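You operate a simulated robot arm through the tools that you are given. There is no shell and no other tool. Be economical: measure what you need, move in short steps, check, and stop when the job is done.

You are at the controls of a simulated two-armed robot. One attempt, no reset.

## Task
Put the hand gauge, zeroed, set to kPa, on the blue steel stand.
Fine: switch it on; hold the gauge while you press its keys. Set down upright: hand gauge.

The check looks at the end state, three seconds after you hand in, the way a careful person would. Anything else that was tipped, shoved, dropped, spilled or broken makes it a failure.

## Robot
Two 6-joint arms with two-finger parallel grippers on one trunk, on a base that drives. Base frame: it is fixed to the floor where the robot stands at the start and does not move with it; the origin is under the middle of the robot, x ahead of it, y to its left, z up. Lengths are in m, angles in degrees, forces in N, time in s.
The left shoulder is at the start at [0.06, 0.187, 1.172], the right one opposite. With the tool pointing down near the work surface each hand reaches from about 0.22 to 0.62 m from the robot's upright axis, wherever it stands, measured 20 degrees to its own side. Places, roughly: green key of the hand gauge [0.5, -0.2, 1]; top of the blue steel stand [0.7, -1.1, 0.7]; unit key of the hand gauge [0.5, -0.3, 1]; zero key of the hand gauge [0.5, -0.2, 1]. Payload 1.57 kg a hand.
Tool frame (each hand has its own): the origin (TCP) lies between the finger pads and is the grasp point; the fingertips stand 0.03 m ahead of it; z points along the fingers, y is the line along which they close. Largest opening 0.11 m; finger width 0.024, thickness 0.012; the body of the gripper, 0.048 by 0.112 m, starts 0.078 m behind the TCP.
Orientation is that of the tool frame in the base frame, as [roll, pitch, yaw] about the fixed x, y, z axes, in that order (R = Rz(yaw) Ry(pitch) Rx(roll)). With the fingers straight down and closing along the base's y, the tool's x points along the base's -x, its y along +y and its z along -z.

## Interface
- The arms move only by the tool apply_moves. It takes "left_targets", "right_targets" or both (then of equal length, played together; a hand with none holds still); each is a list of rows, each a list of 3 entries, a list of its own where there are three numbers: the shift along the tool's x, y, z in m, then the turn, a rotation vector about the tool's x, y, z in degrees, then the gripper command, from -1 (fully open) to 1 (shut), values between in proportion. In form: [[[tx, ty, tz], [ax, ay, az], gripper], ...]. A call has 1 to 12 rows; each row is the pose to reach, as a shift and turn from the pose commanded when the call began, along the tool's axes at that moment. Each row takes 0.2 s and may step no farther than 0.05 m and 8.6 degrees from the row before; otherwise, or with a gripper value out of range, the whole call is refused. Where a pose cannot be reached the arm comes as near as it can. A force on the tool above 50 N (or 10 N above the force at the start of the call, whichever is more), or a blocked arm, ends the call early, and 0.2 s more pass. Each finger travels about 0.153 m/s and halts on what it meets, pressing with about 26 N; the grip force reading is that of the motor and also rises with nothing between the fingers. The clock runs only during rows and for 0.2 s after the last one: add rows that repeat a pose to give the fingers time. The reply holds the time, the measured pose of the TCP, the force on the tool along the base axes, the opening and the grip force, in the units named above and with some noise, with the torque about the TCP (base axes, N m) and any sound that the robot's microphone picked up, and new pictures: "pictures" is both (left out), scene, wrist or none (wrist: the cameras of the hands that moved).
- Cameras (640 x 400 px; columns grow to the right, rows downward): "scene" is now at [0.0153, -0.0273, 1.719]; the picture's right is [-0.37, -0.93, 0.00], its down [-0.68, 0.27, -0.69] and it looks along [0.64, -0.25, -0.73] (base axes); focal length 292 px, centre (320, 200). "left" rides on the left gripper at [0.07, -0.016, -0.141] in its tool frame; the picture's right is [0.23, 0.97, 0.00], its down [-0.86, 0.20, -0.48] and it looks along [-0.47, 0.11, 0.88] (tool axes); focal length 222 px, centre (320, 200). "right" rides on the right gripper at [0.07, 0.016, -0.141] in its tool frame; the picture's right is [-0.23, 0.97, 0.00], its down [-0.86, -0.20, -0.48] and it looks along [-0.47, -0.11, 0.88] (tool axes); focal length 222 px, centre (320, 200). There is no depth. A picture from a camera that has moved, and an enlarged one, comes with that camera's place and axes in the base frame and with its lens.
- slide_trunk(by): slides the trunk up (or, below 0, down) by that many m; the arms and the scene camera ride with it, the base frame stays. It gives what a move gives, with no picture.
- base_move(legs): drives the robot by 1 to 6 legs, each [ahead, left, turn to the left] in m, m and degrees, along the robot's own axes; the way and the turn of a leg run together, so that a leg with both is an arc; at most 1.5 m and 180 degrees a leg. The arms and the cameras ride along, it lands a little off, and it stops where it bumps. It gives what a move gives, and a new picture of the scene camera.
- head_to(pan, tilt): turns the head with the scene camera to pan (to the left, within 86 degrees either way) and tilt (down, from -29 to 69), counted from straight ahead of the robot. It gives what a move gives, and a new picture of the scene camera.
- enlarge(camera, box): a new picture of the part [left, top, right, bottom] of that camera's present view, enlarged. The clock stands still meanwhile.
- sign_off(): hands the job in; it is judged then, once.

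Work in short steps. Places have to be worked out from the pictures, the camera data and where the tool is seen: move nearer, look again, correct. Check each grasp and each placing, and mend what went wrong. You have 120 turns and 260 pictures in all, those below and enlarged ones among them. Open the grippers and draw the arms clear of the work before you hand the job in, unless the task says otherwise; then end with one line.

The tools are called after "Request:" as name(argument=value, ...) on one line, values as JSON. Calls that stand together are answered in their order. apply_moves: Moves the arms, as the interface text tells. Its arguments: {"type":"object","properties":{"left_targets":{"type":"array"},"right_targets":{"type":"array"},"pictures":{"type":"string","enum":["both","scene","wrist","none"]}},"required":[]} The other tools are called the same way: slide_trunk (by) slides the trunk up or down; base_move (legs) drives the base; head_to (pan, tilt) turns the head that bears the scene camera; enlarge (camera, box) takes an enlarged picture of a part of a camera's view; sign_off () hands the job in.

At the start:

```text
clock: 0.0
left_eef_pos: [0.4046, -0.0218, 1.2205]
left_ee_rot: [179.9, 0.1, -179.9]
left_contact_force: [0.0, -0.6, 0.2]
left_wrist_torque: [-0.01, 0.01, -0.01]
left_gripper_width: 0.1101
left_grasp_force: 0.0
right_eef_pos: [0.3196, -0.3413, 1.2031]
right_ee_rot: [-180.0, -0.1, -179.9]
right_contact_force: [-1.2, 0.2, 0.0]
right_wrist_torque: [0.01, 0.0, 0.01]
right_gripper_width: 0.1099
right_grasp_force: 0.1
trunk travel left (down, up): [-0.8, 0.19]
robot x, y, heading: [0.0021, -0.0021, 0.2]
head pan, tilt: [-21.7, 46.6]
```

scene: 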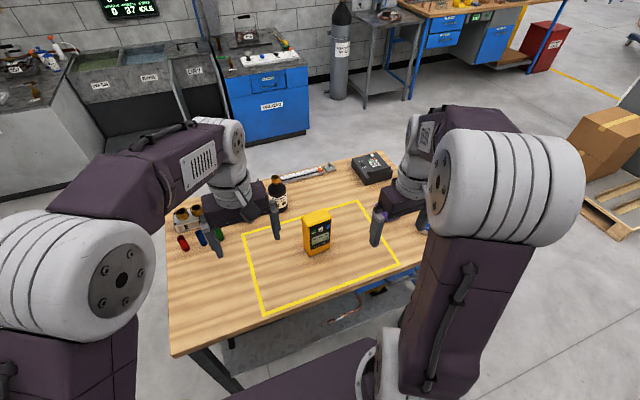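
right: 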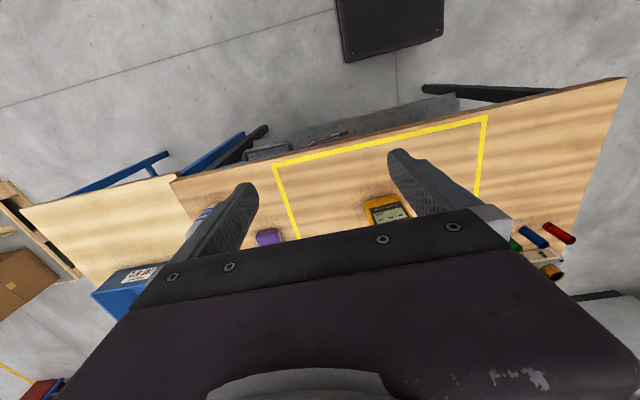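
left: 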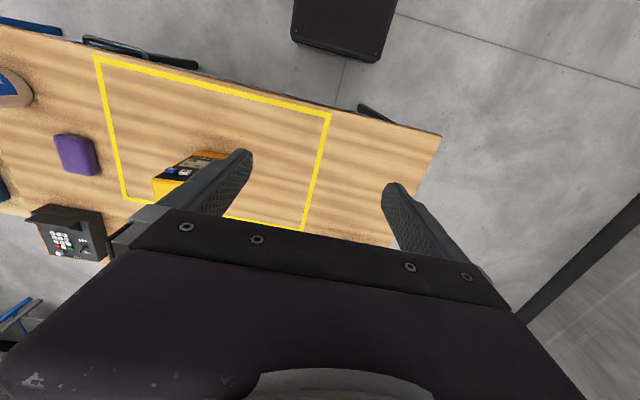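

The gauge stands as a yellow box in the middle of the table, between the hands. I enlarge it to read its keys and display.

Request:
enlarge(camera="scene", box=[270, 190, 370, 270])

Request:
enlarge(camera="right", box=[340, 180, 440, 245])

Request:
enlarge(camera="left", box=[140, 140, 260, 215])

```text
5.00 times, centred on (320, 230) of scene
camera zoom: at [0.0153, -0.0273, 1.719], right [-0.37, -0.93, 0.0], down [-0.68, 0.27, -0.69], along [0.64, -0.25, -0.73], focal length 1460 px, centre (320, 50)
```

zoom: 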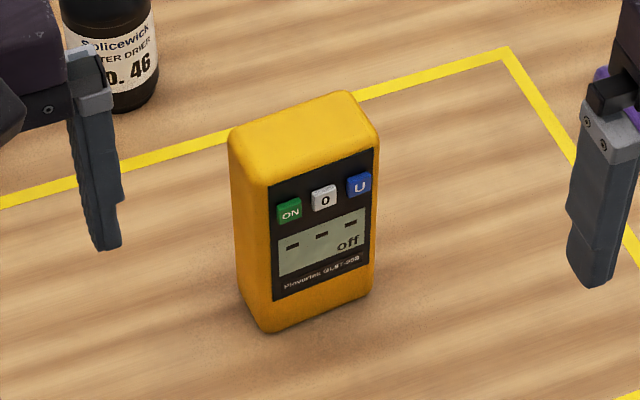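

```text
6.15 times, centred on (390, 212) of right
camera zoom: at [0.2514, -0.3248, 1.3437], right [0.23, 0.97, 0.0], down [0.86, -0.2, 0.48], along [0.47, -0.11, -0.88], focal length 1367 px, centre (-111, 123)
```

zoom: 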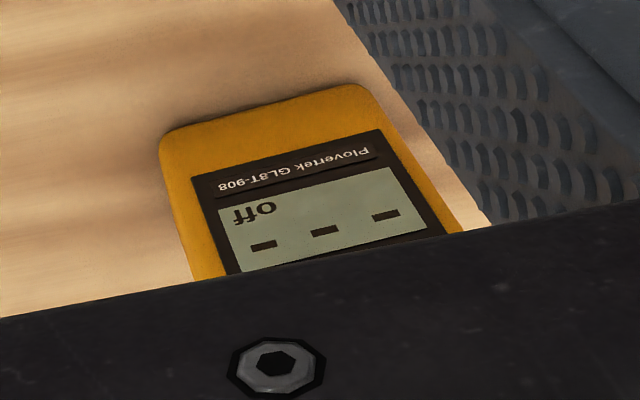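

```text
5.33 times, centred on (200, 178) of left
camera zoom: at [0.3353, -0.0393, 1.3621], right [-0.23, 0.97, 0.0], down [0.86, 0.2, 0.48], along [0.47, 0.11, -0.88], focal length 1185 px, centre (960, 320)
```

zoom: 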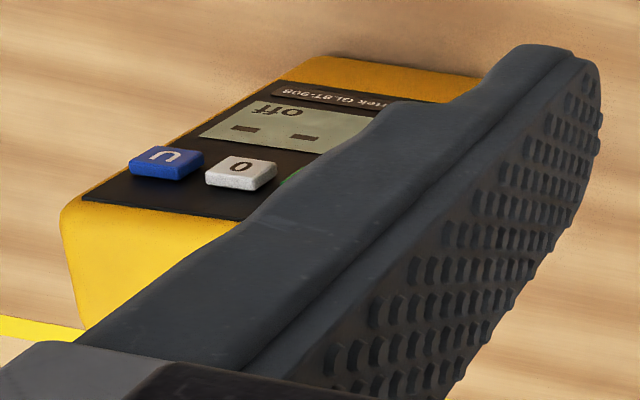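

The gauge stands upright, facing me. I put its zero key near (0.522,-0.227,1.011), its body centre near (0.546,-0.226), its top at about 1.04 and the table at about 0.88. I'll bring the right hand above it and look from there.

Request:
apply_moves(right_targets=[[[-0.038, 0.019, 0], [0, 0, 0], -1], [[-0.076, 0.038, 0], [0, 0, 0], -1], [[-0.113, 0.057, 0.0], [0, 0, 0], -1], [[-0.15, 0.076, 0], [0, 0, 0], -1], [[-0.188, 0.095, 0.01], [0, 0, 0], -1], [[-0.226, 0.115, 0.02], [0, 0, 0], -1], [[-0.226, 0.115, 0.02], [0, 0, 0], -1]])

```text
clock: 1.6
left_eef_pos: [0.4042, -0.0224, 1.2215]
left_ee_rot: [179.9, -0.1, 180.0]
left_contact_force: [0.2, -0.1, 0.3]
left_wrist_torque: [-0.04, 0.0, 0.01]
left_gripper_width: 0.1096
left_grasp_force: 0.1
right_eef_pos: [0.5462, -0.2248, 1.1823]
right_ee_rot: [180.0, 0.0, 180.0]
right_contact_force: [0.2, 0.9, 0.1]
right_wrist_torque: [0.0, -0.03, 0.02]
right_gripper_width: 0.1101
right_grasp_force: 0.0
trunk travel left (down, up): [-0.8, 0.19]
robot x, y, heading: [-0.0019, 0.0005, 0.1]
head pan, tilt: [-21.7, 46.6]
camera scene: at [0.0142, -0.0276, 1.719], right [-0.37, -0.93, 0.0], down [-0.68, 0.27, -0.69], along [0.64, -0.25, -0.73], focal length 292 px, centre (320, 200)
camera right: at [0.4768, -0.2088, 1.3238], right [0.23, 0.97, 0.0], down [0.86, -0.2, 0.48], along [0.47, -0.11, -0.88], focal length 222 px, centre (320, 200)
```

scene: 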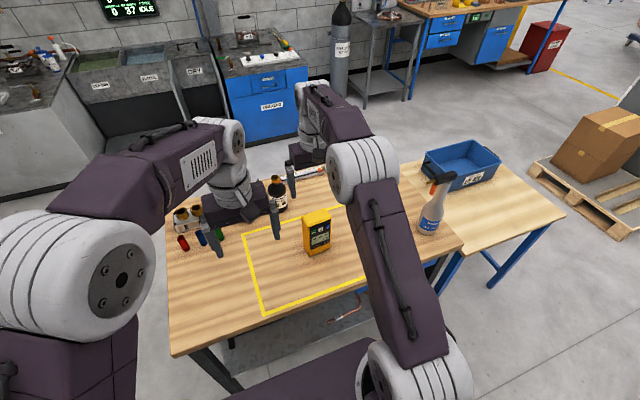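
right: 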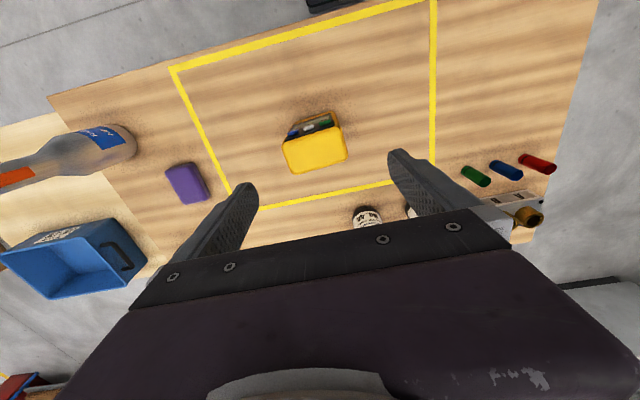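

From the wrist view the gauge's centre is nearer (0.555,-0.233). I correct for that, go down to just above its top and look again.

Request:
apply_moves(right_targets=[[[-0.004, -0.004, 0.04], [0, 0, 0], -1], [[-0.008, -0.008, 0.085], [0, 0, 0], -1], [[-0.008, -0.008, 0.085], [0, 0, 0], -1]])

Request:
enlarge(camera="scene", box=[270, 180, 370, 260])

```text
clock: 2.4
left_eef_pos: [0.4049, -0.0199, 1.2222]
left_ee_rot: [180.0, 0.0, -180.0]
left_contact_force: [0.3, 0.9, 0.9]
left_wrist_torque: [-0.01, 0.02, -0.01]
left_gripper_width: 0.1101
left_grasp_force: 0.0
right_eef_pos: [0.5554, -0.2341, 1.0983]
right_ee_rot: [180.0, 0.0, -180.0]
right_contact_force: [-0.3, 0.1, 0.3]
right_wrist_torque: [0.01, 0.0, 0.05]
right_gripper_width: 0.1099
right_grasp_force: 0.1
trunk travel left (down, up): [-0.8, 0.19]
robot x, y, heading: [0.0006, 0.004, -0.1]
head pan, tilt: [-21.7, 46.6]
camera scene: at [0.0143, -0.0269, 1.719], right [-0.37, -0.93, 0.0], down [-0.68, 0.27, -0.69], along [0.64, -0.25, -0.73], focal length 292 px, centre (320, 200)
camera right: at [0.4848, -0.2168, 1.2392], right [0.23, 0.97, 0.0], down [0.85, -0.2, 0.48], along [0.47, -0.11, -0.88], focal length 222 px, centre (320, 200)
```

scene: 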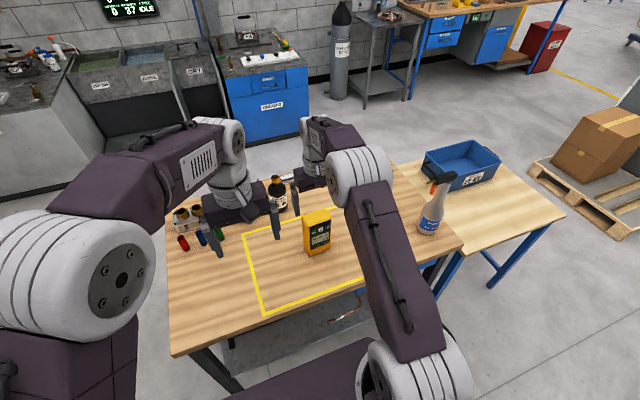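
right: 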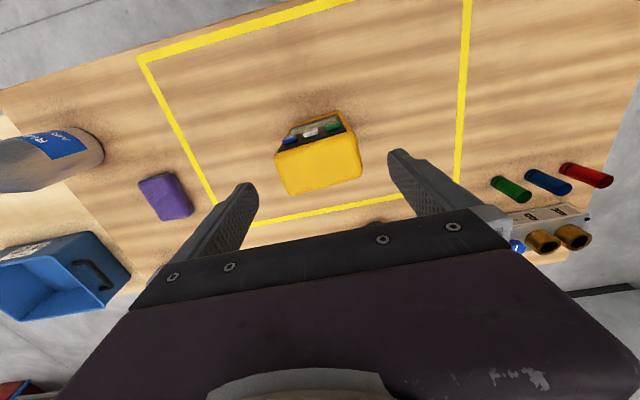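

```text
5.00 times, centred on (320, 220) of scene
camera zoom: at [0.0143, -0.0269, 1.719], right [-0.37, -0.93, 0.0], down [-0.68, 0.27, -0.69], along [0.64, -0.25, -0.73], focal length 1460 px, centre (320, 100)
```

zoom: 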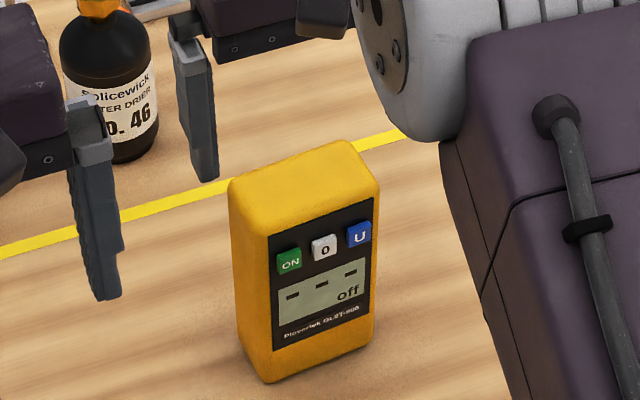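

The top is about 1.04 high and the centre is at (0.552,-0.234), yawed about 4°. The fingers straddle it, so I go down to 0.995 and close on the sides.

Request:
apply_moves(right_targets=[[[0.002, 0, 0.035], [0, 0, -3.5], -1], [[0.003, 0, 0.07], [0, 0, -3.5], -1], [[0.003, 0, 0.103], [0, 0, -3.5], -1], [[0.003, 0, 0.103], [0, 0, -3.5], -0.3], [[0.003, 0, 0.103], [0, 0, -3.5], 0.2], [[0.003, 0, 0.103], [0, 0, -3.5], 0.5], [[0.003, 0, 0.103], [0, 0, -3.5], 0.5]])

Request:
enlarge(camera="scene", box=[270, 180, 370, 260])

```text
clock: 4.0
left_eef_pos: [0.4062, -0.0203, 1.2204]
left_ee_rot: [179.9, 0.0, -179.9]
left_contact_force: [0.0, 0.0, 0.6]
left_wrist_torque: [0.01, -0.01, 0.01]
left_gripper_width: 0.1101
left_grasp_force: 0.0
right_eef_pos: [0.5511, -0.2321, 0.9927]
right_ee_rot: [180.0, 0.1, -176.4]
right_contact_force: [0.1, -0.9, 0.9]
right_wrist_torque: [0.06, 0.04, -0.04]
right_gripper_width: 0.088
right_grasp_force: 26.5
trunk travel left (down, up): [-0.8, 0.19]
robot x, y, heading: [-0.0032, 0.0006, -0.1]
head pan, tilt: [-21.7, 46.6]
camera scene: at [0.0154, -0.0275, 1.719], right [-0.37, -0.93, 0.0], down [-0.68, 0.27, -0.69], along [0.64, -0.25, -0.73], focal length 292 px, centre (320, 200)
camera right: at [0.4808, -0.2207, 1.1338], right [0.17, 0.99, 0.0], down [0.87, -0.15, 0.48], along [0.47, -0.08, -0.88], focal length 222 px, centre (320, 200)
```

scene: 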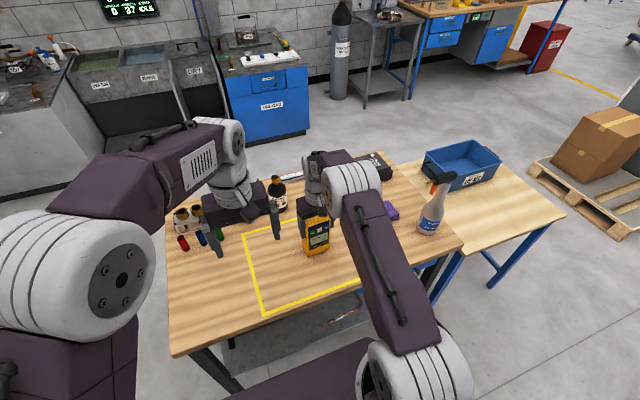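
right: 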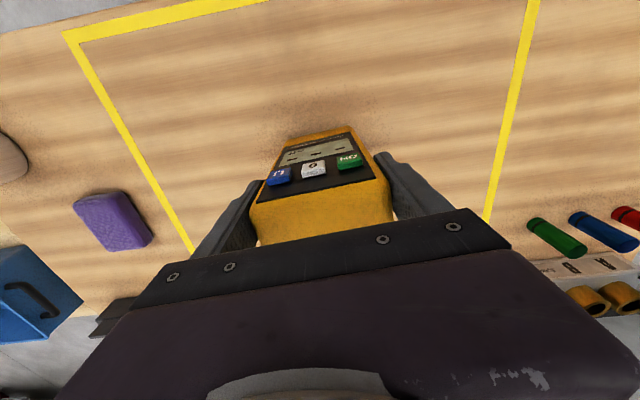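

```text
5.00 times, centred on (320, 220) of scene
camera zoom: at [0.0154, -0.0275, 1.719], right [-0.37, -0.93, 0.0], down [-0.68, 0.27, -0.69], along [0.64, -0.25, -0.73], focal length 1460 px, centre (320, 100)
```

zoom: 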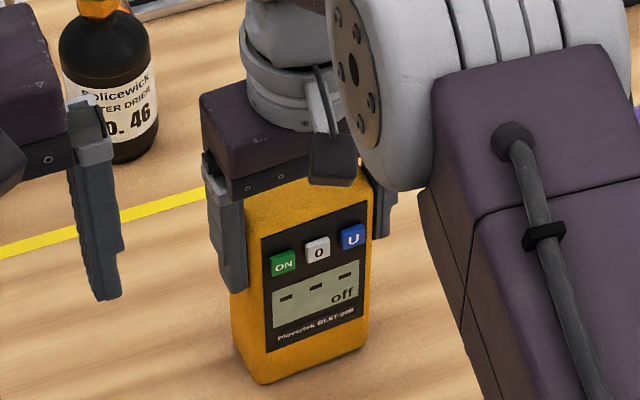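

The gauge is held (0.088 m wide between the pads, 26 N), and the zero key now sits at about (0.528,-0.230,1.000). I swing the left hand to point ahead and slightly down, still clear of the gauge. Its one open finger will do the pressing.

Request:
apply_moves(left_targets=[[[0, -0.008, 0.01], [0, -8, 0], -1], [[0, -0.016, 0.025], [0, -16, 0], -1], [[0, -0.024, 0.04], [0, -24, 0], -1], [[0, -0.032, 0.055], [0, -32, 0], -1], [[0, -0.04, 0.07], [0, -40, 0], -1], [[0, -0.05, 0.085], [0, -48, 0], -1], [[0, -0.06, 0.1], [0, -56, 0], -1], [[0, -0.07, 0.11], [0, -64, 0], -1], [[0, -0.08, 0.12], [0, -72, 0], -1], [[0, -0.08, 0.12], [0, -72, 0], -1]])

```text
clock: 6.2
left_eef_pos: [0.4144, -0.1015, 1.1129]
left_ee_rot: [-174.2, 72.4, -173.4]
left_contact_force: [0.3, 0.5, -0.9]
left_wrist_torque: [0.01, 0.03, -0.06]
left_gripper_width: 0.1101
left_grasp_force: 0.1
right_eef_pos: [0.5519, -0.2324, 0.9933]
right_ee_rot: [179.9, 0.0, -176.4]
right_contact_force: [-0.5, -0.3, -1.0]
right_wrist_torque: [0.01, 0.08, 0.02]
right_gripper_width: 0.0879
right_grasp_force: 26.2
trunk travel left (down, up): [-0.8, 0.19]
robot x, y, heading: [-0.0004, 0.0009, -0.2]
head pan, tilt: [-21.7, 46.6]
camera scene: at [0.0157, -0.0271, 1.719], right [-0.37, -0.93, 0.0], down [-0.68, 0.27, -0.69], along [0.64, -0.25, -0.73], focal length 292 px, centre (320, 200)
camera left: at [0.2583, -0.1226, 1.0883], right [-0.09, 0.97, -0.25], down [-0.2, 0.22, 0.95], along [0.97, 0.13, 0.18], focal length 222 px, centre (320, 200)
```

scene: 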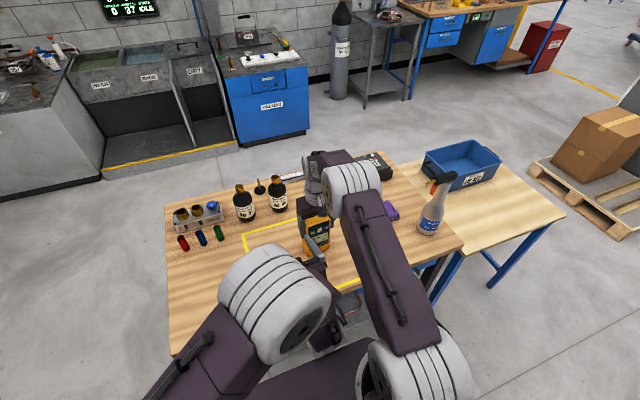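
left: 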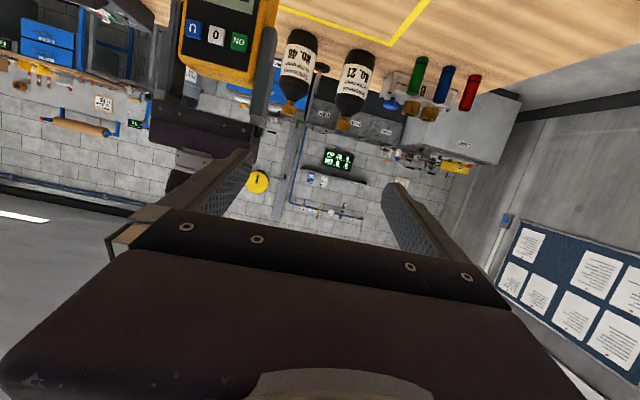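

The left hand points ahead and about 17° down, and the keys show in its camera. I put ON at about (0.527,-0.210,0.996), so I bring the -y finger to about 4 cm in front of it.

Request:
apply_moves(left_targets=[[[0.035, -0.015, 0.02], [0, 0, 0], -1], [[0.07, -0.03, 0.04], [0, 0, 0], -1], [[0.101, -0.045, 0.079], [0, 0, 0], -1], [[0.101, -0.045, 0.079], [0, 0, 0], -1]])

Request:
enlarge(camera="scene", box=[270, 190, 370, 270])

```text
refused: row 3 steps farther than a row can; nothing moved
```

```text
5.00 times, centred on (320, 230) of scene
camera zoom: at [0.0157, -0.0271, 1.719], right [-0.37, -0.93, 0.0], down [-0.68, 0.27, -0.69], along [0.64, -0.25, -0.73], focal length 1460 px, centre (320, 50)
```

zoom: 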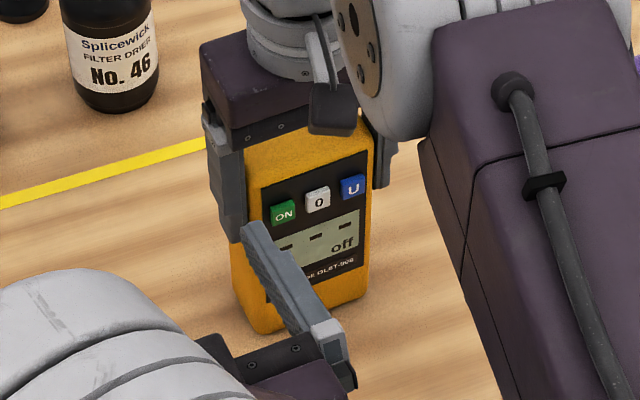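

The third row's step was too long, so the call was refused and nothing moved. I send the same path with more rows.

Request:
apply_moves(left_targets=[[[0.03, -0.015, 0.015], [0, 0, 0], -1], [[0.06, -0.03, 0.03], [0, 0, 0], -1], [[0.085, -0.04, 0.055], [0, 0, 0], -1], [[0.101, -0.045, 0.079], [0, 0, 0], -1], [[0.101, -0.045, 0.079], [0, 0, 0], -1]])

Request:
enlarge(camera="scene", box=[270, 190, 370, 270])

```text
clock: 7.4
left_eef_pos: [0.4511, -0.145, 0.9811]
left_ee_rot: [179.9, 72.0, 179.8]
left_contact_force: [-0.2, 0.4, 0.1]
left_wrist_torque: [-0.02, 0.0, -0.02]
left_gripper_width: 0.1098
left_grasp_force: 0.1
right_eef_pos: [0.5524, -0.233, 0.9919]
right_ee_rot: [-179.9, 0.0, -176.4]
right_contact_force: [-0.2, -0.7, -0.1]
right_wrist_torque: [-0.05, 0.05, -0.04]
right_gripper_width: 0.0881
right_grasp_force: 26.3
trunk travel left (down, up): [-0.8, 0.19]
robot x, y, heading: [0.0008, -0.0013, 0.0]
head pan, tilt: [-21.7, 46.6]
camera scene: at [0.0156, -0.0277, 1.719], right [-0.37, -0.93, 0.0], down [-0.68, 0.27, -0.69], along [0.64, -0.25, -0.73], focal length 292 px, centre (320, 200)
camera left: at [0.2936, -0.1633, 0.9571], right [-0.07, 0.97, -0.22], down [-0.19, 0.2, 0.96], along [0.98, 0.11, 0.17], focal length 222 px, centre (320, 200)
```

scene: 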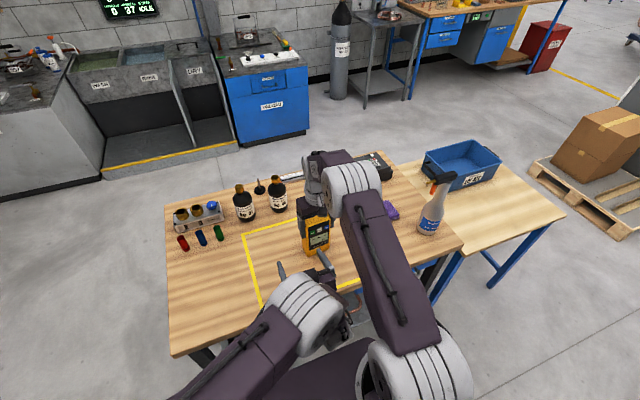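
left: 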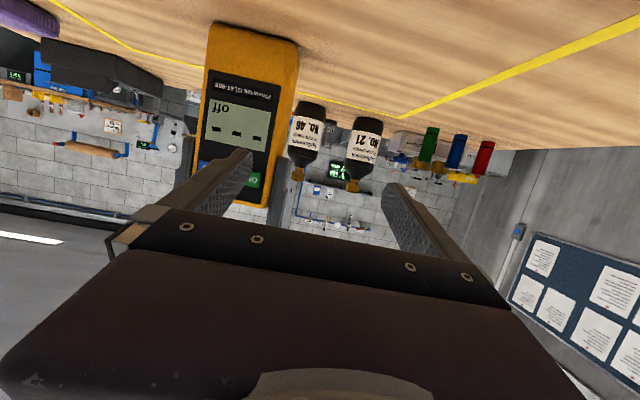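

```text
5.00 times, centred on (320, 230) of scene
camera zoom: at [0.0156, -0.0277, 1.719], right [-0.37, -0.93, 0.0], down [-0.68, 0.27, -0.69], along [0.64, -0.25, -0.73], focal length 1460 px, centre (320, 50)
```

zoom: 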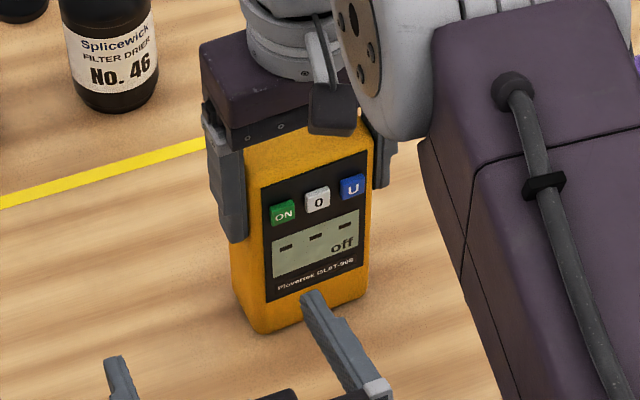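

The tip is at about (0.480,-0.206,0.972). I enlarge the left view to refine where ON is relative to the finger.

Request:
enlarge(camera="left", box=[180, 120, 308, 200])

Request:
enlarge(camera="right", box=[240, 100, 400, 200])

```text
5.00 times, centred on (244, 160) of left
camera zoom: at [0.2936, -0.1633, 0.9571], right [-0.07, 0.97, -0.22], down [-0.19, 0.2, 0.96], along [0.98, 0.11, 0.17], focal length 1111 px, centre (700, 400)
```

zoom: 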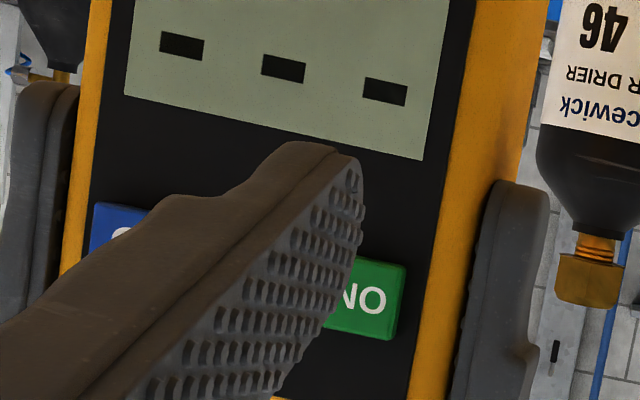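

```text
4.00 times, centred on (320, 150) of right
camera zoom: at [0.481, -0.2208, 1.1338], right [0.17, 0.99, 0.0], down [0.87, -0.15, 0.48], along [0.47, -0.08, -0.88], focal length 888 px, centre (320, 400)
```

zoom: 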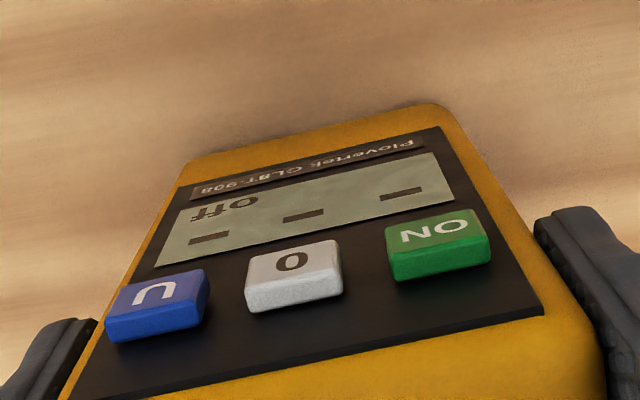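

The right camera shows the keys clearly. ON is at about y -0.2085, z 0.994, so I raise the finger 15 mm and close to about 15 mm from the key.

Request:
apply_moves(left_targets=[[[-0.0236, -0.0025, 0.0239], [0, 0, 0], -1], [[-0.0236, -0.0025, 0.0239], [0, 0, 0], -1]], pictures="none")

Request:
enlarge(camera="right", box=[240, 100, 400, 200])

Request:
enlarge(camera="scene", box=[290, 210, 340, 250])

```text
clock: 8.0
left_eef_pos: [0.4811, -0.1479, 0.9955]
left_ee_rot: [-180.0, 72.0, -179.9]
left_contact_force: [0.2, 0.6, 0.3]
left_wrist_torque: [-0.02, 0.03, 0.0]
left_gripper_width: 0.1097
left_grasp_force: 0.2
right_eef_pos: [0.551, -0.2323, 0.993]
right_ee_rot: [-179.9, 0.0, -176.5]
right_contact_force: [1.0, 0.7, -0.2]
right_wrist_torque: [-0.03, 0.01, -0.02]
right_gripper_width: 0.0879
right_grasp_force: 25.8
trunk travel left (down, up): [-0.8, 0.19]
robot x, y, heading: [0.0027, -0.001, -0.2]
head pan, tilt: [-21.7, 46.6]
```

```text
4.00 times, centred on (320, 150) of right
camera zoom: at [0.4809, -0.2207, 1.1338], right [0.17, 0.99, 0.0], down [0.87, -0.15, 0.48], along [0.47, -0.08, -0.88], focal length 888 px, centre (320, 400)
```

zoom: 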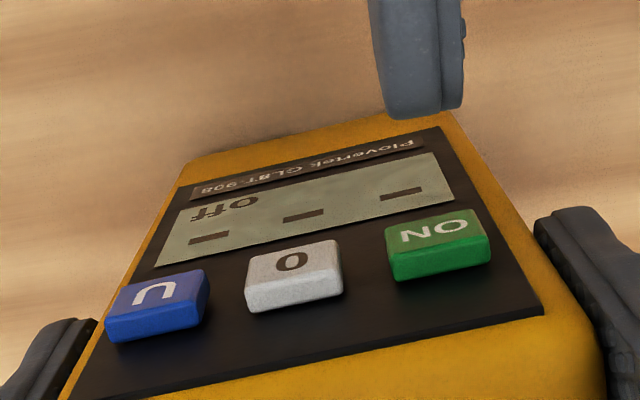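

```text
10.00 times, centred on (315, 230) of scene
camera zoom: at [0.0155, -0.0277, 1.719], right [-0.37, -0.93, 0.0], down [-0.68, 0.27, -0.69], along [0.64, -0.25, -0.73], focal length 2919 px, centre (370, -100)
```

zoom: 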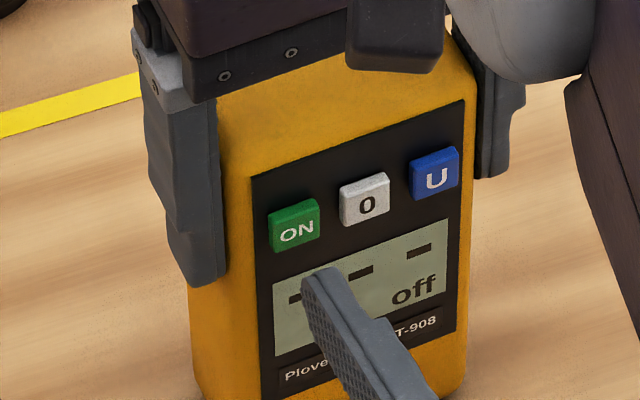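

The finger lines up with ON in both views, about 15–20 mm away. I creep forward and watch the force.

Request:
apply_moves(left_targets=[[[-0.0034, 0, 0.0073], [0, 0, 0], -1], [[-0.0047, 0, 0.0111], [0, 0, 0], -1], [[-0.0056, 0, 0.014], [0, 0, 0], -1]], pictures="none")

Request:
enlarge(camera="right", box=[240, 100, 400, 200])

Request:
enlarge(camera="scene", box=[290, 210, 340, 250])

```text
clock: 8.8
left_eef_pos: [0.496, -0.148, 0.9972]
left_ee_rot: [-180.0, 72.0, 180.0]
left_contact_force: [0.4, 0.0, -1.3]
left_wrist_torque: [0.0, 0.02, -0.03]
left_gripper_width: 0.1099
left_grasp_force: 0.0
right_eef_pos: [0.552, -0.2326, 0.9919]
right_ee_rot: [-180.0, -0.1, -176.6]
right_contact_force: [0.3, 0.2, 0.3]
right_wrist_torque: [0.11, 0.04, 0.0]
right_gripper_width: 0.088
right_grasp_force: 26.2
trunk travel left (down, up): [-0.8, 0.19]
robot x, y, heading: [0.0008, 0.0028, -0.1]
head pan, tilt: [-21.7, 46.6]
```

```text
4.00 times, centred on (320, 150) of right
camera zoom: at [0.4811, -0.2206, 1.1338], right [0.17, 0.99, 0.0], down [0.87, -0.15, 0.48], along [0.47, -0.08, -0.88], focal length 888 px, centre (320, 400)
```

zoom: 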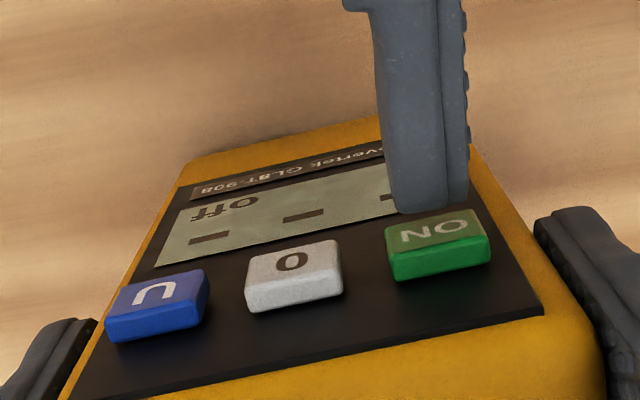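

```text
10.00 times, centred on (315, 230) of scene
camera zoom: at [0.0158, -0.0274, 1.719], right [-0.37, -0.93, 0.0], down [-0.68, 0.27, -0.69], along [0.64, -0.25, -0.73], focal length 2919 px, centre (370, -100)
```

zoom: 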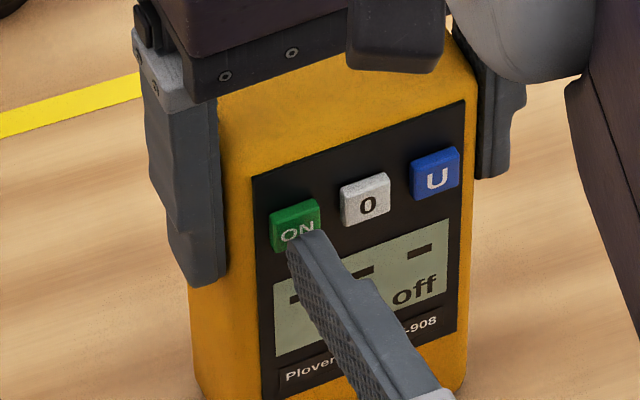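

The tip is almost on the key but slightly low and right of it. I raise it 3 mm, shift 1 mm left and press on in small steps.

Request:
apply_moves(left_targets=[[[-0.003, 0.001, 0.0], [0, 0, 0], -1], [[-0.0041, 0.001, 0.0029], [0, 0, 0], -1], [[-0.0047, 0.001, 0.0048], [0, 0, 0], -1]], pictures="none")

Request:
enlarge(camera="right", box=[240, 100, 400, 200])

```text
clock: 9.6
left_eef_pos: [0.5002, -0.1483, 1.0009]
left_ee_rot: [-179.9, 72.0, -179.9]
left_contact_force: [-5.1, 1.0, 2.4]
left_wrist_torque: [-0.13, -0.08, -0.29]
left_gripper_width: 0.1089
left_grasp_force: 0.0
right_eef_pos: [0.5522, -0.2332, 0.9916]
right_ee_rot: [180.0, 0.1, -176.4]
right_contact_force: [4.6, -0.7, 0.7]
right_wrist_torque: [0.04, 0.19, -0.14]
right_gripper_width: 0.088
right_grasp_force: 26.6
trunk travel left (down, up): [-0.8, 0.19]
robot x, y, heading: [-0.0045, 0.0006, -0.1]
head pan, tilt: [-21.7, 46.6]
heard: click
```

```text
4.00 times, centred on (320, 150) of right
camera zoom: at [0.4812, -0.2208, 1.1337], right [0.17, 0.99, 0.0], down [0.87, -0.15, 0.48], along [0.47, -0.08, -0.88], focal length 888 px, centre (320, 400)
```

zoom: 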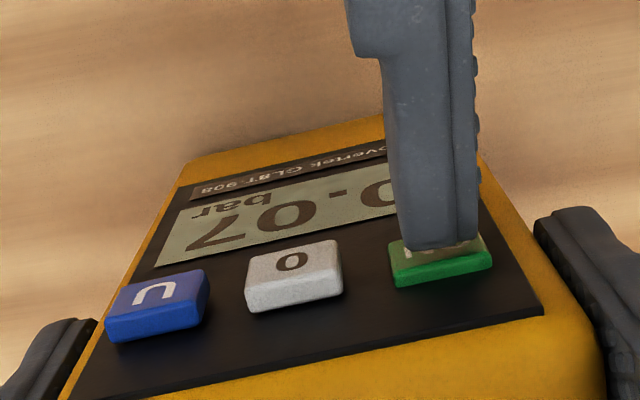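

That clicked, and the display shows 0.07 bar. I back off and shift 23.5 mm across to the zero key.

Request:
apply_moves(left_targets=[[[0.0037, 0, -0.0114], [0, 0, 0], -1], [[0.0037, -0.0235, -0.0114], [0, 0, 0], -1], [[0.0037, -0.0235, -0.0114], [0, 0, 0], -1]], pictures="none")

Request:
enlarge(camera="right", box=[240, 100, 400, 200])

```text
clock: 10.4
left_eef_pos: [0.4886, -0.1728, 0.9993]
left_ee_rot: [-179.8, 72.1, -179.8]
left_contact_force: [-1.1, -0.6, 0.4]
left_wrist_torque: [-0.03, 0.01, 0.02]
left_gripper_width: 0.1103
left_grasp_force: 0.0
right_eef_pos: [0.5523, -0.2328, 0.9926]
right_ee_rot: [179.9, -0.2, -176.5]
right_contact_force: [-1.5, 0.0, -1.4]
right_wrist_torque: [0.12, 0.07, 0.06]
right_gripper_width: 0.0877
right_grasp_force: 26.1
trunk travel left (down, up): [-0.8, 0.19]
robot x, y, heading: [-0.0015, 0.0034, 0.3]
head pan, tilt: [-21.7, 46.6]
```

```text
4.00 times, centred on (320, 150) of right
camera zoom: at [0.4807, -0.2205, 1.1339], right [0.17, 0.99, 0.0], down [0.87, -0.15, 0.48], along [0.47, -0.08, -0.88], focal length 888 px, centre (320, 400)
```

zoom: 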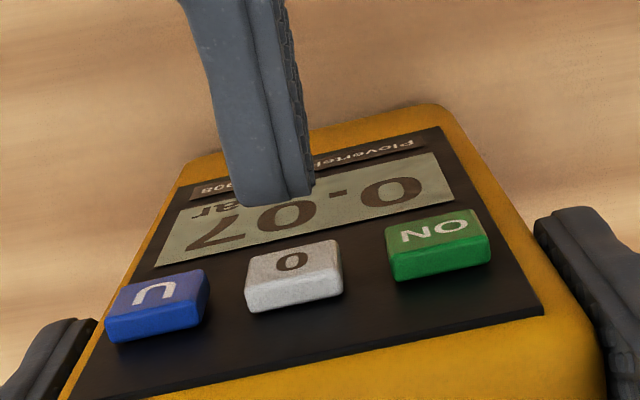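

The tip is lined up with the zero key, so I press by 13.5 mm and look at the display.

Request:
apply_moves(left_targets=[[[-0.0025, 0.001, 0.0076], [0, 0, 0], -1], [[-0.0034, 0.001, 0.0105], [0, 0, 0], -1], [[-0.0042, 0.001, 0.0128], [0, 0, 0], -1]], pictures="none")

Request:
enlarge(camera="right", box=[240, 100, 400, 200])

```text
clock: 11.2
left_eef_pos: [0.5024, -0.1706, 0.9992]
left_ee_rot: [-179.9, 71.9, 179.9]
left_contact_force: [-6.0, 1.1, 0.7]
left_wrist_torque: [-0.03, -0.03, -0.29]
left_gripper_width: 0.1091
left_grasp_force: 0.0
right_eef_pos: [0.5534, -0.231, 0.9932]
right_ee_rot: [-179.9, 0.0, -176.5]
right_contact_force: [5.9, -1.0, 0.3]
right_wrist_torque: [0.03, 0.11, 0.0]
right_gripper_width: 0.088
right_grasp_force: 26.6
trunk travel left (down, up): [-0.8, 0.19]
robot x, y, heading: [0.0016, 0.0003, -0.0]
head pan, tilt: [-21.7, 46.6]
heard: click
```

```text
4.00 times, centred on (320, 150) of right
camera zoom: at [0.4816, -0.2209, 1.1337], right [0.17, 0.99, 0.0], down [0.86, -0.15, 0.48], along [0.47, -0.08, -0.88], focal length 888 px, centre (320, 400)
```

zoom: 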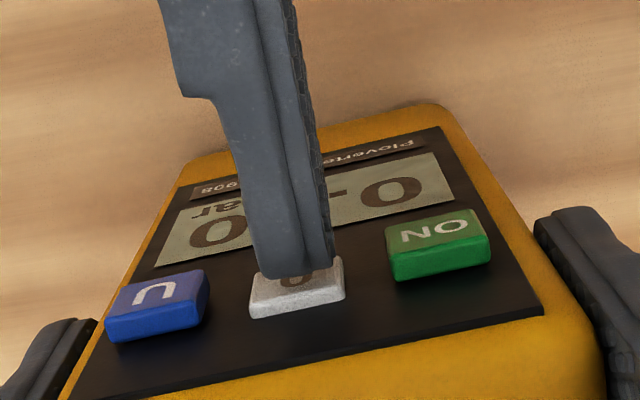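

The zero key clicked and the reading is now zero. I back off and move over to U.

Request:
apply_moves(left_targets=[[[0.0037, 0, -0.0114], [0, 0, 0], -1], [[0.0037, -0.0235, -0.0114], [0, 0, 0], -1], [[0.0037, -0.0235, -0.0114], [0, 0, 0], -1]], pictures="none")

Request:
enlarge(camera="right", box=[240, 100, 400, 200])

```text
clock: 12.0
left_eef_pos: [0.4907, -0.1935, 0.9997]
left_ee_rot: [-179.9, 72.0, -179.9]
left_contact_force: [0.0, -0.3, -0.4]
left_wrist_torque: [0.04, -0.01, 0.01]
left_gripper_width: 0.1099
left_grasp_force: 0.0
right_eef_pos: [0.5521, -0.232, 0.9929]
right_ee_rot: [-179.9, -0.1, -176.6]
right_contact_force: [-0.5, -0.4, 0.4]
right_wrist_torque: [0.13, 0.11, 0.07]
right_gripper_width: 0.0881
right_grasp_force: 25.9
trunk travel left (down, up): [-0.8, 0.19]
robot x, y, heading: [-0.0031, -0.0013, -0.0]
head pan, tilt: [-21.7, 46.6]
```

```text
4.00 times, centred on (320, 150) of right
camera zoom: at [0.4806, -0.2205, 1.1339], right [0.17, 0.99, 0.0], down [0.87, -0.15, 0.48], along [0.47, -0.08, -0.88], focal length 888 px, centre (320, 400)
```

zoom: 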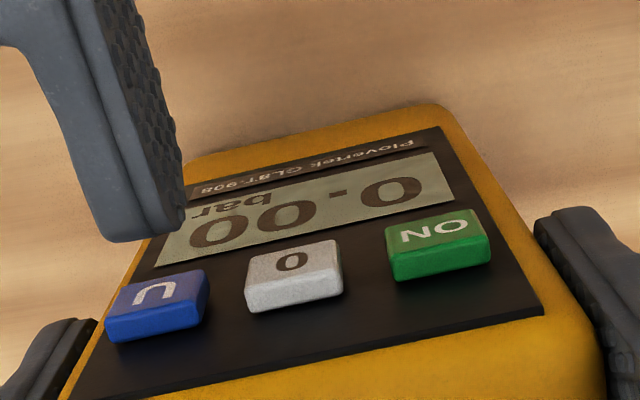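

It reads 0.00 bar, and the finger lines up with U. I press U and release in the same call.

Request:
apply_moves(left_targets=[[[-0.0025, 0, 0.0076], [0, 0, 0], -1], [[-0.0034, 0, 0.0105], [0, 0, 0], -1], [[-0.0042, 0, 0.0128], [0, 0, 0], -1], [[-0.002, 0, 0.006], [0, 0, 0], -1], [[0, 0, 0], [0, 0, 0], -1]], pictures="none")

Request:
enlarge(camera="right", box=[240, 100, 400, 200])

```text
clock: 13.2
left_eef_pos: [0.4907, -0.1954, 1.0011]
left_ee_rot: [-179.9, 72.1, -179.9]
left_contact_force: [0.0, 0.1, 0.5]
left_wrist_torque: [0.02, -0.03, 0.0]
left_gripper_width: 0.1101
left_grasp_force: 0.1
right_eef_pos: [0.5523, -0.2329, 0.9929]
right_ee_rot: [-180.0, -0.1, -176.5]
right_contact_force: [0.2, -0.8, 0.0]
right_wrist_torque: [-0.1, -0.05, 0.03]
right_gripper_width: 0.0877
right_grasp_force: 26.1
trunk travel left (down, up): [-0.8, 0.19]
robot x, y, heading: [-0.0, 0.0005, 0.2]
head pan, tilt: [-21.7, 46.6]
heard: click
```

```text
4.00 times, centred on (320, 150) of right
camera zoom: at [0.4809, -0.2207, 1.1338], right [0.17, 0.99, 0.0], down [0.87, -0.15, 0.48], along [0.47, -0.08, -0.88], focal length 888 px, centre (320, 400)
```

zoom: 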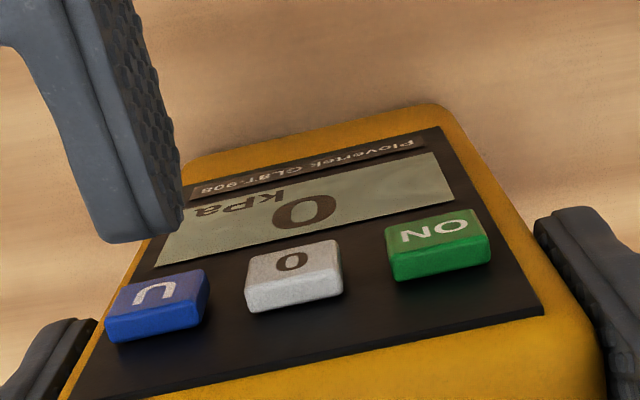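

It now reads 0 kPa. I draw the left hand back, then to the left, and turn it back to its starting posture.

Request:
apply_moves(left_targets=[[[0.0108, 0, -0.0333], [0, 0, 0], -1], [[0.0216, 0.02, -0.0666], [0, 0, 0], -1], [[0.0216, 0.065, -0.0666], [0, 0, 0], -1], [[0.0216, 0.11, -0.0666], [0, 0, 0], -1], [[0.0216, 0.155, -0.0666], [0, 0, 0], -1], [[-0.02, 0.175, -0.0666], [0, 0, 0], -1]], pictures="scene")

```text
clock: 14.6
left_eef_pos: [0.4677, -0.0768, 1.0717]
left_ee_rot: [176.4, 71.3, 177.3]
left_contact_force: [-0.7, -0.1, 0.8]
left_wrist_torque: [-0.02, -0.01, -0.03]
left_gripper_width: 0.11
left_grasp_force: 0.0
left hand out of reach, approached as far as the arm can: row 3, 4, 5, 6
right_eef_pos: [0.5536, -0.2304, 0.9932]
right_ee_rot: [-179.9, 0.0, -176.5]
right_contact_force: [0.2, 0.5, -0.6]
right_wrist_torque: [-0.03, 0.05, -0.02]
right_gripper_width: 0.0879
right_grasp_force: 25.5
trunk travel left (down, up): [-0.8, 0.19]
robot x, y, heading: [-0.0004, 0.0028, 0.1]
head pan, tilt: [-21.7, 46.6]
camera scene: at [0.0169, -0.0241, 1.719], right [-0.37, -0.93, 0.0], down [-0.68, 0.27, -0.69], along [0.64, -0.25, -0.73], focal length 292 px, centre (320, 200)
```

scene: 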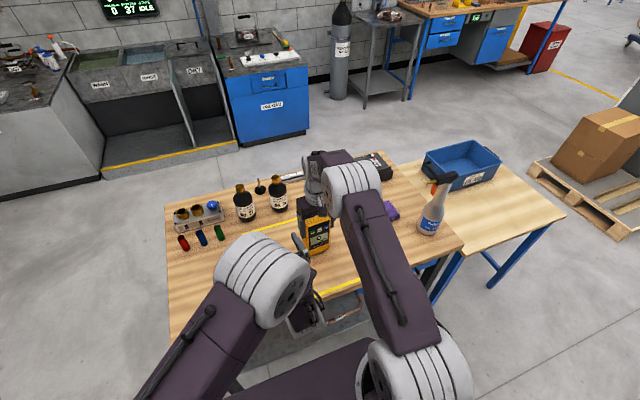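

The left hand hit its reach limit while pointing ahead. I turn it back down while raising it and moving left, where it can reach.

Request:
apply_moves(left_targets=[[[-0.02, 0.005, -0.005], [0, 8, 0], -1], [[-0.04, 0.01, -0.01], [0, 16, 0], -1], [[-0.06, 0.015, -0.015], [0, 24, 0], -1], [[-0.08, 0.02, -0.02], [0, 32, 0], -1], [[-0.1, 0.03, -0.025], [0, 40, 0], -1], [[-0.12, 0.04, -0.03], [0, 48, 0], -1], [[-0.14, 0.04, -0.035], [0, 56, 0], -1], [[-0.15, 0.04, -0.04], [0, 64, 0], -1], [[-0.16, 0.04, -0.045], [0, 72, 0], -1], [[-0.16, 0.04, -0.045], [0, 72, 0], -1]], pictures="none")

Request:
head_to(pan=-50, tilt=42)

```text
clock: 16.8
left_eef_pos: [0.4744, -0.0399, 1.2375]
left_ee_rot: [180.0, -0.1, 179.9]
left_contact_force: [-1.2, 0.9, 0.0]
left_wrist_torque: [-0.01, 0.0, 0.01]
left_gripper_width: 0.1099
left_grasp_force: 0.1
right_eef_pos: [0.5512, -0.2313, 0.9932]
right_ee_rot: [-180.0, 0.0, -176.5]
right_contact_force: [0.0, 0.2, -0.3]
right_wrist_torque: [-0.04, 0.01, -0.03]
right_gripper_width: 0.0876
right_grasp_force: 25.7
trunk travel left (down, up): [-0.8, 0.19]
robot x, y, heading: [-0.0012, 0.0012, -0.3]
head pan, tilt: [-21.7, 46.6]
```

```text
clock: 17.7
left_eef_pos: [0.4763, -0.0386, 1.2384]
left_ee_rot: [179.9, 0.0, 179.8]
left_contact_force: [0.0, 0.2, -0.1]
left_wrist_torque: [0.03, 0.01, -0.01]
left_gripper_width: 0.11
left_grasp_force: 0.1
right_eef_pos: [0.5515, -0.232, 0.9925]
right_ee_rot: [-180.0, 0.1, -176.6]
right_contact_force: [0.3, -0.6, 0.3]
right_wrist_torque: [-0.04, 0.07, 0.01]
right_gripper_width: 0.0879
right_grasp_force: 25.7
trunk travel left (down, up): [-0.8, 0.19]
robot x, y, heading: [-0.0008, 0.0015, 0.0]
head pan, tilt: [-50.0, 42.0]
camera scene: at [-0.0048, -0.0619, 1.7256], right [-0.77, -0.64, 0.0], down [-0.43, 0.51, -0.74], along [0.48, -0.57, -0.67], focal length 292 px, centre (320, 200)
```

scene: 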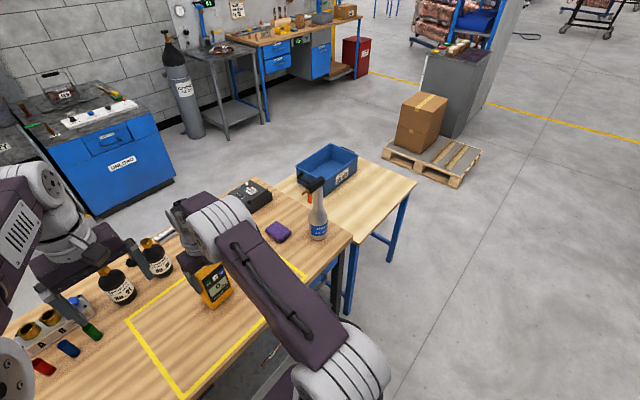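

The blue-legged table beyond the work table is the stand: my projection of the given place falls on its top, beside the blue bin. I enlarge it to find a free spot.

Request:
enlarge(camera="scene", box=[250, 130, 442, 250])

```text
3.33 times, centred on (346, 190) of scene
camera zoom: at [-0.0048, -0.0619, 1.7256], right [-0.77, -0.64, 0.0], down [-0.43, 0.51, -0.74], along [0.48, -0.57, -0.67], focal length 973 px, centre (233, 233)
```

zoom: 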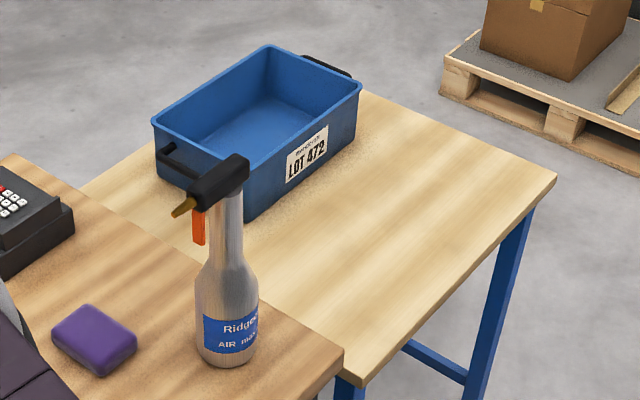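

The free part of the stand top runs about x 0.41–0.72, y -0.80 to -1.39, with the bin beyond it. I lift the gauge straight up first, then pull both hands in so that driving sideways clears the spray bottle and the table.

Request:
apply_moves(right_targets=[[[0, 0, -0.02], [0, 0, 0], 0.5], [[0, 0, -0.06], [0, 0, 0], 0.5], [[0, 0, -0.1], [0, 0, 0], 0.5], [[0.01, 0, -0.14], [0, 0, 0], 0.5], [[0.05, 0, -0.15], [0, 0, 0], 0.5], [[0.09, 0, -0.15], [0, 0, 0], 0.5], [[0.13, 0, -0.15], [0, 0, 0], 0.5], [[0.17, 0, -0.15], [0, 0, 0], 0.5], [[0.21, 0, -0.15], [0, 0, 0], 0.5], [[0.23, 0, -0.15], [0, 0, 0], 0.5], [[0.23, 0, -0.15], [0, 0, 0], 0.5]], left_targets=[[[0, 0.03, 0], [0, 0, 0], -1], [[0, 0.06, 0], [0, 0, 0], -1], [[0.02, 0.09, 0], [0, 0, 0], -1], [[0.05, 0.12, 0], [0, 0, 0], -1], [[0.08, 0.14, 0], [0, 0, 0], -1], [[0.11, 0.15, 0], [0, 0, 0], -1], [[0.14, 0.16, 0], [0, 0, 0], -1], [[0.17, 0.16, 0], [0, 0, 0], -1], [[0.17, 0.16, 0], [0, 0, 0], -1], [[0.17, 0.16, 0], [0, 0, 0], -1], [[0.17, 0.16, 0], [0, 0, 0], -1]], pictures="wrist")

Request:
head_to(pan=-85, tilt=35)

```text
clock: 20.1
left_eef_pos: [0.3061, 0.1213, 1.2374]
left_ee_rot: [-179.9, 0.0, -180.0]
left_contact_force: [0.4, -1.5, 1.0]
left_wrist_torque: [0.03, 0.05, 0.02]
left_gripper_width: 0.11
left_grasp_force: 0.0
right_eef_pos: [0.323, -0.2474, 1.1444]
right_ee_rot: [-179.9, 0.0, -176.5]
right_contact_force: [0.0, 0.2, -4.8]
right_wrist_torque: [0.0, 0.04, 0.0]
right_gripper_width: 0.0879
right_grasp_force: 26.0
trunk travel left (down, up): [-0.8, 0.19]
robot x, y, heading: [0.0002, 0.001, -0.1]
head pan, tilt: [-50.0, 42.0]
camera right: at [0.2519, -0.2359, 1.2858], right [0.17, 0.99, 0.0], down [0.87, -0.15, 0.48], along [0.47, -0.08, -0.88], focal length 222 px, centre (320, 200)
camera left: at [0.2359, 0.1028, 1.3792], right [-0.23, 0.97, 0.0], down [0.86, 0.2, 0.48], along [0.47, 0.11, -0.88], focal length 222 px, centre (320, 200)
```

right: 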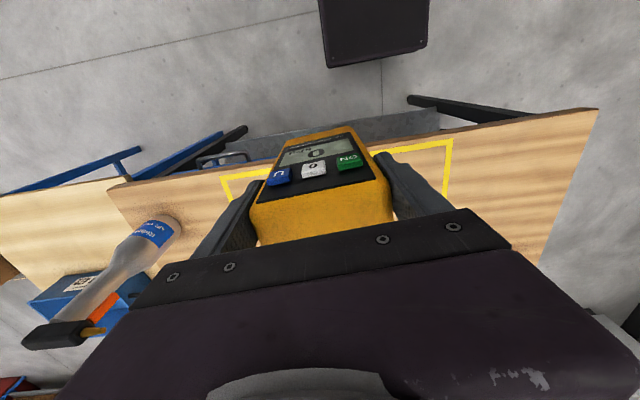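
left: 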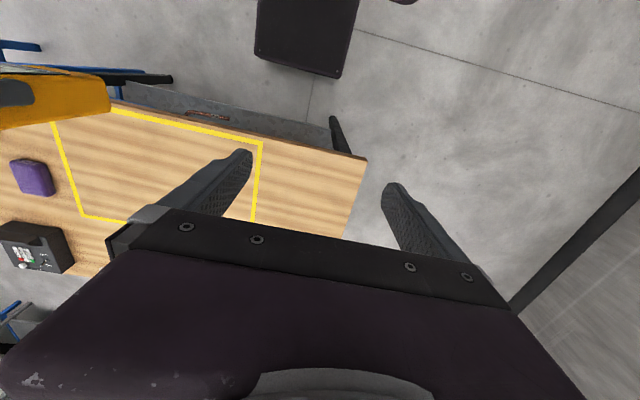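

```text
clock: 21.1
left_eef_pos: [0.3063, 0.1201, 1.2377]
left_ee_rot: [180.0, 0.0, 180.0]
left_contact_force: [0.5, 0.5, 0.4]
left_wrist_torque: [0.0, -0.01, 0.02]
left_gripper_width: 0.1099
left_grasp_force: 0.1
right_eef_pos: [0.3229, -0.2462, 1.1435]
right_ee_rot: [180.0, 0.0, -176.5]
right_contact_force: [0.1, -0.3, -4.8]
right_wrist_torque: [0.01, 0.04, -0.01]
right_gripper_width: 0.0881
right_grasp_force: 25.9
trunk travel left (down, up): [-0.8, 0.19]
robot x, y, heading: [0.0014, 0.0006, -0.1]
head pan, tilt: [-85.0, 35.0]
camera scene: at [-0.0509, -0.0857, 1.7361], right [-1.0, -0.09, 0.0], down [-0.05, 0.57, -0.82], along [0.07, -0.82, -0.57], focal length 292 px, centre (320, 200)
```

scene: 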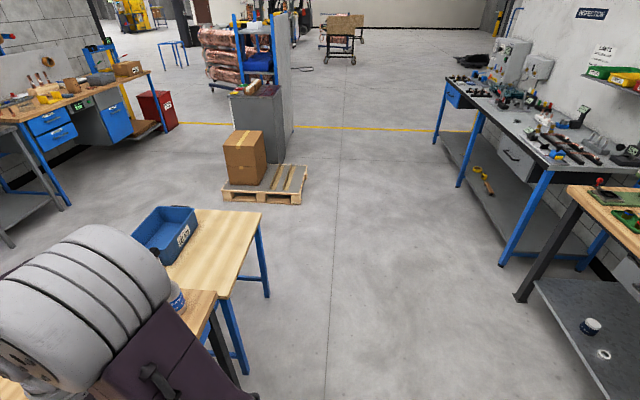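

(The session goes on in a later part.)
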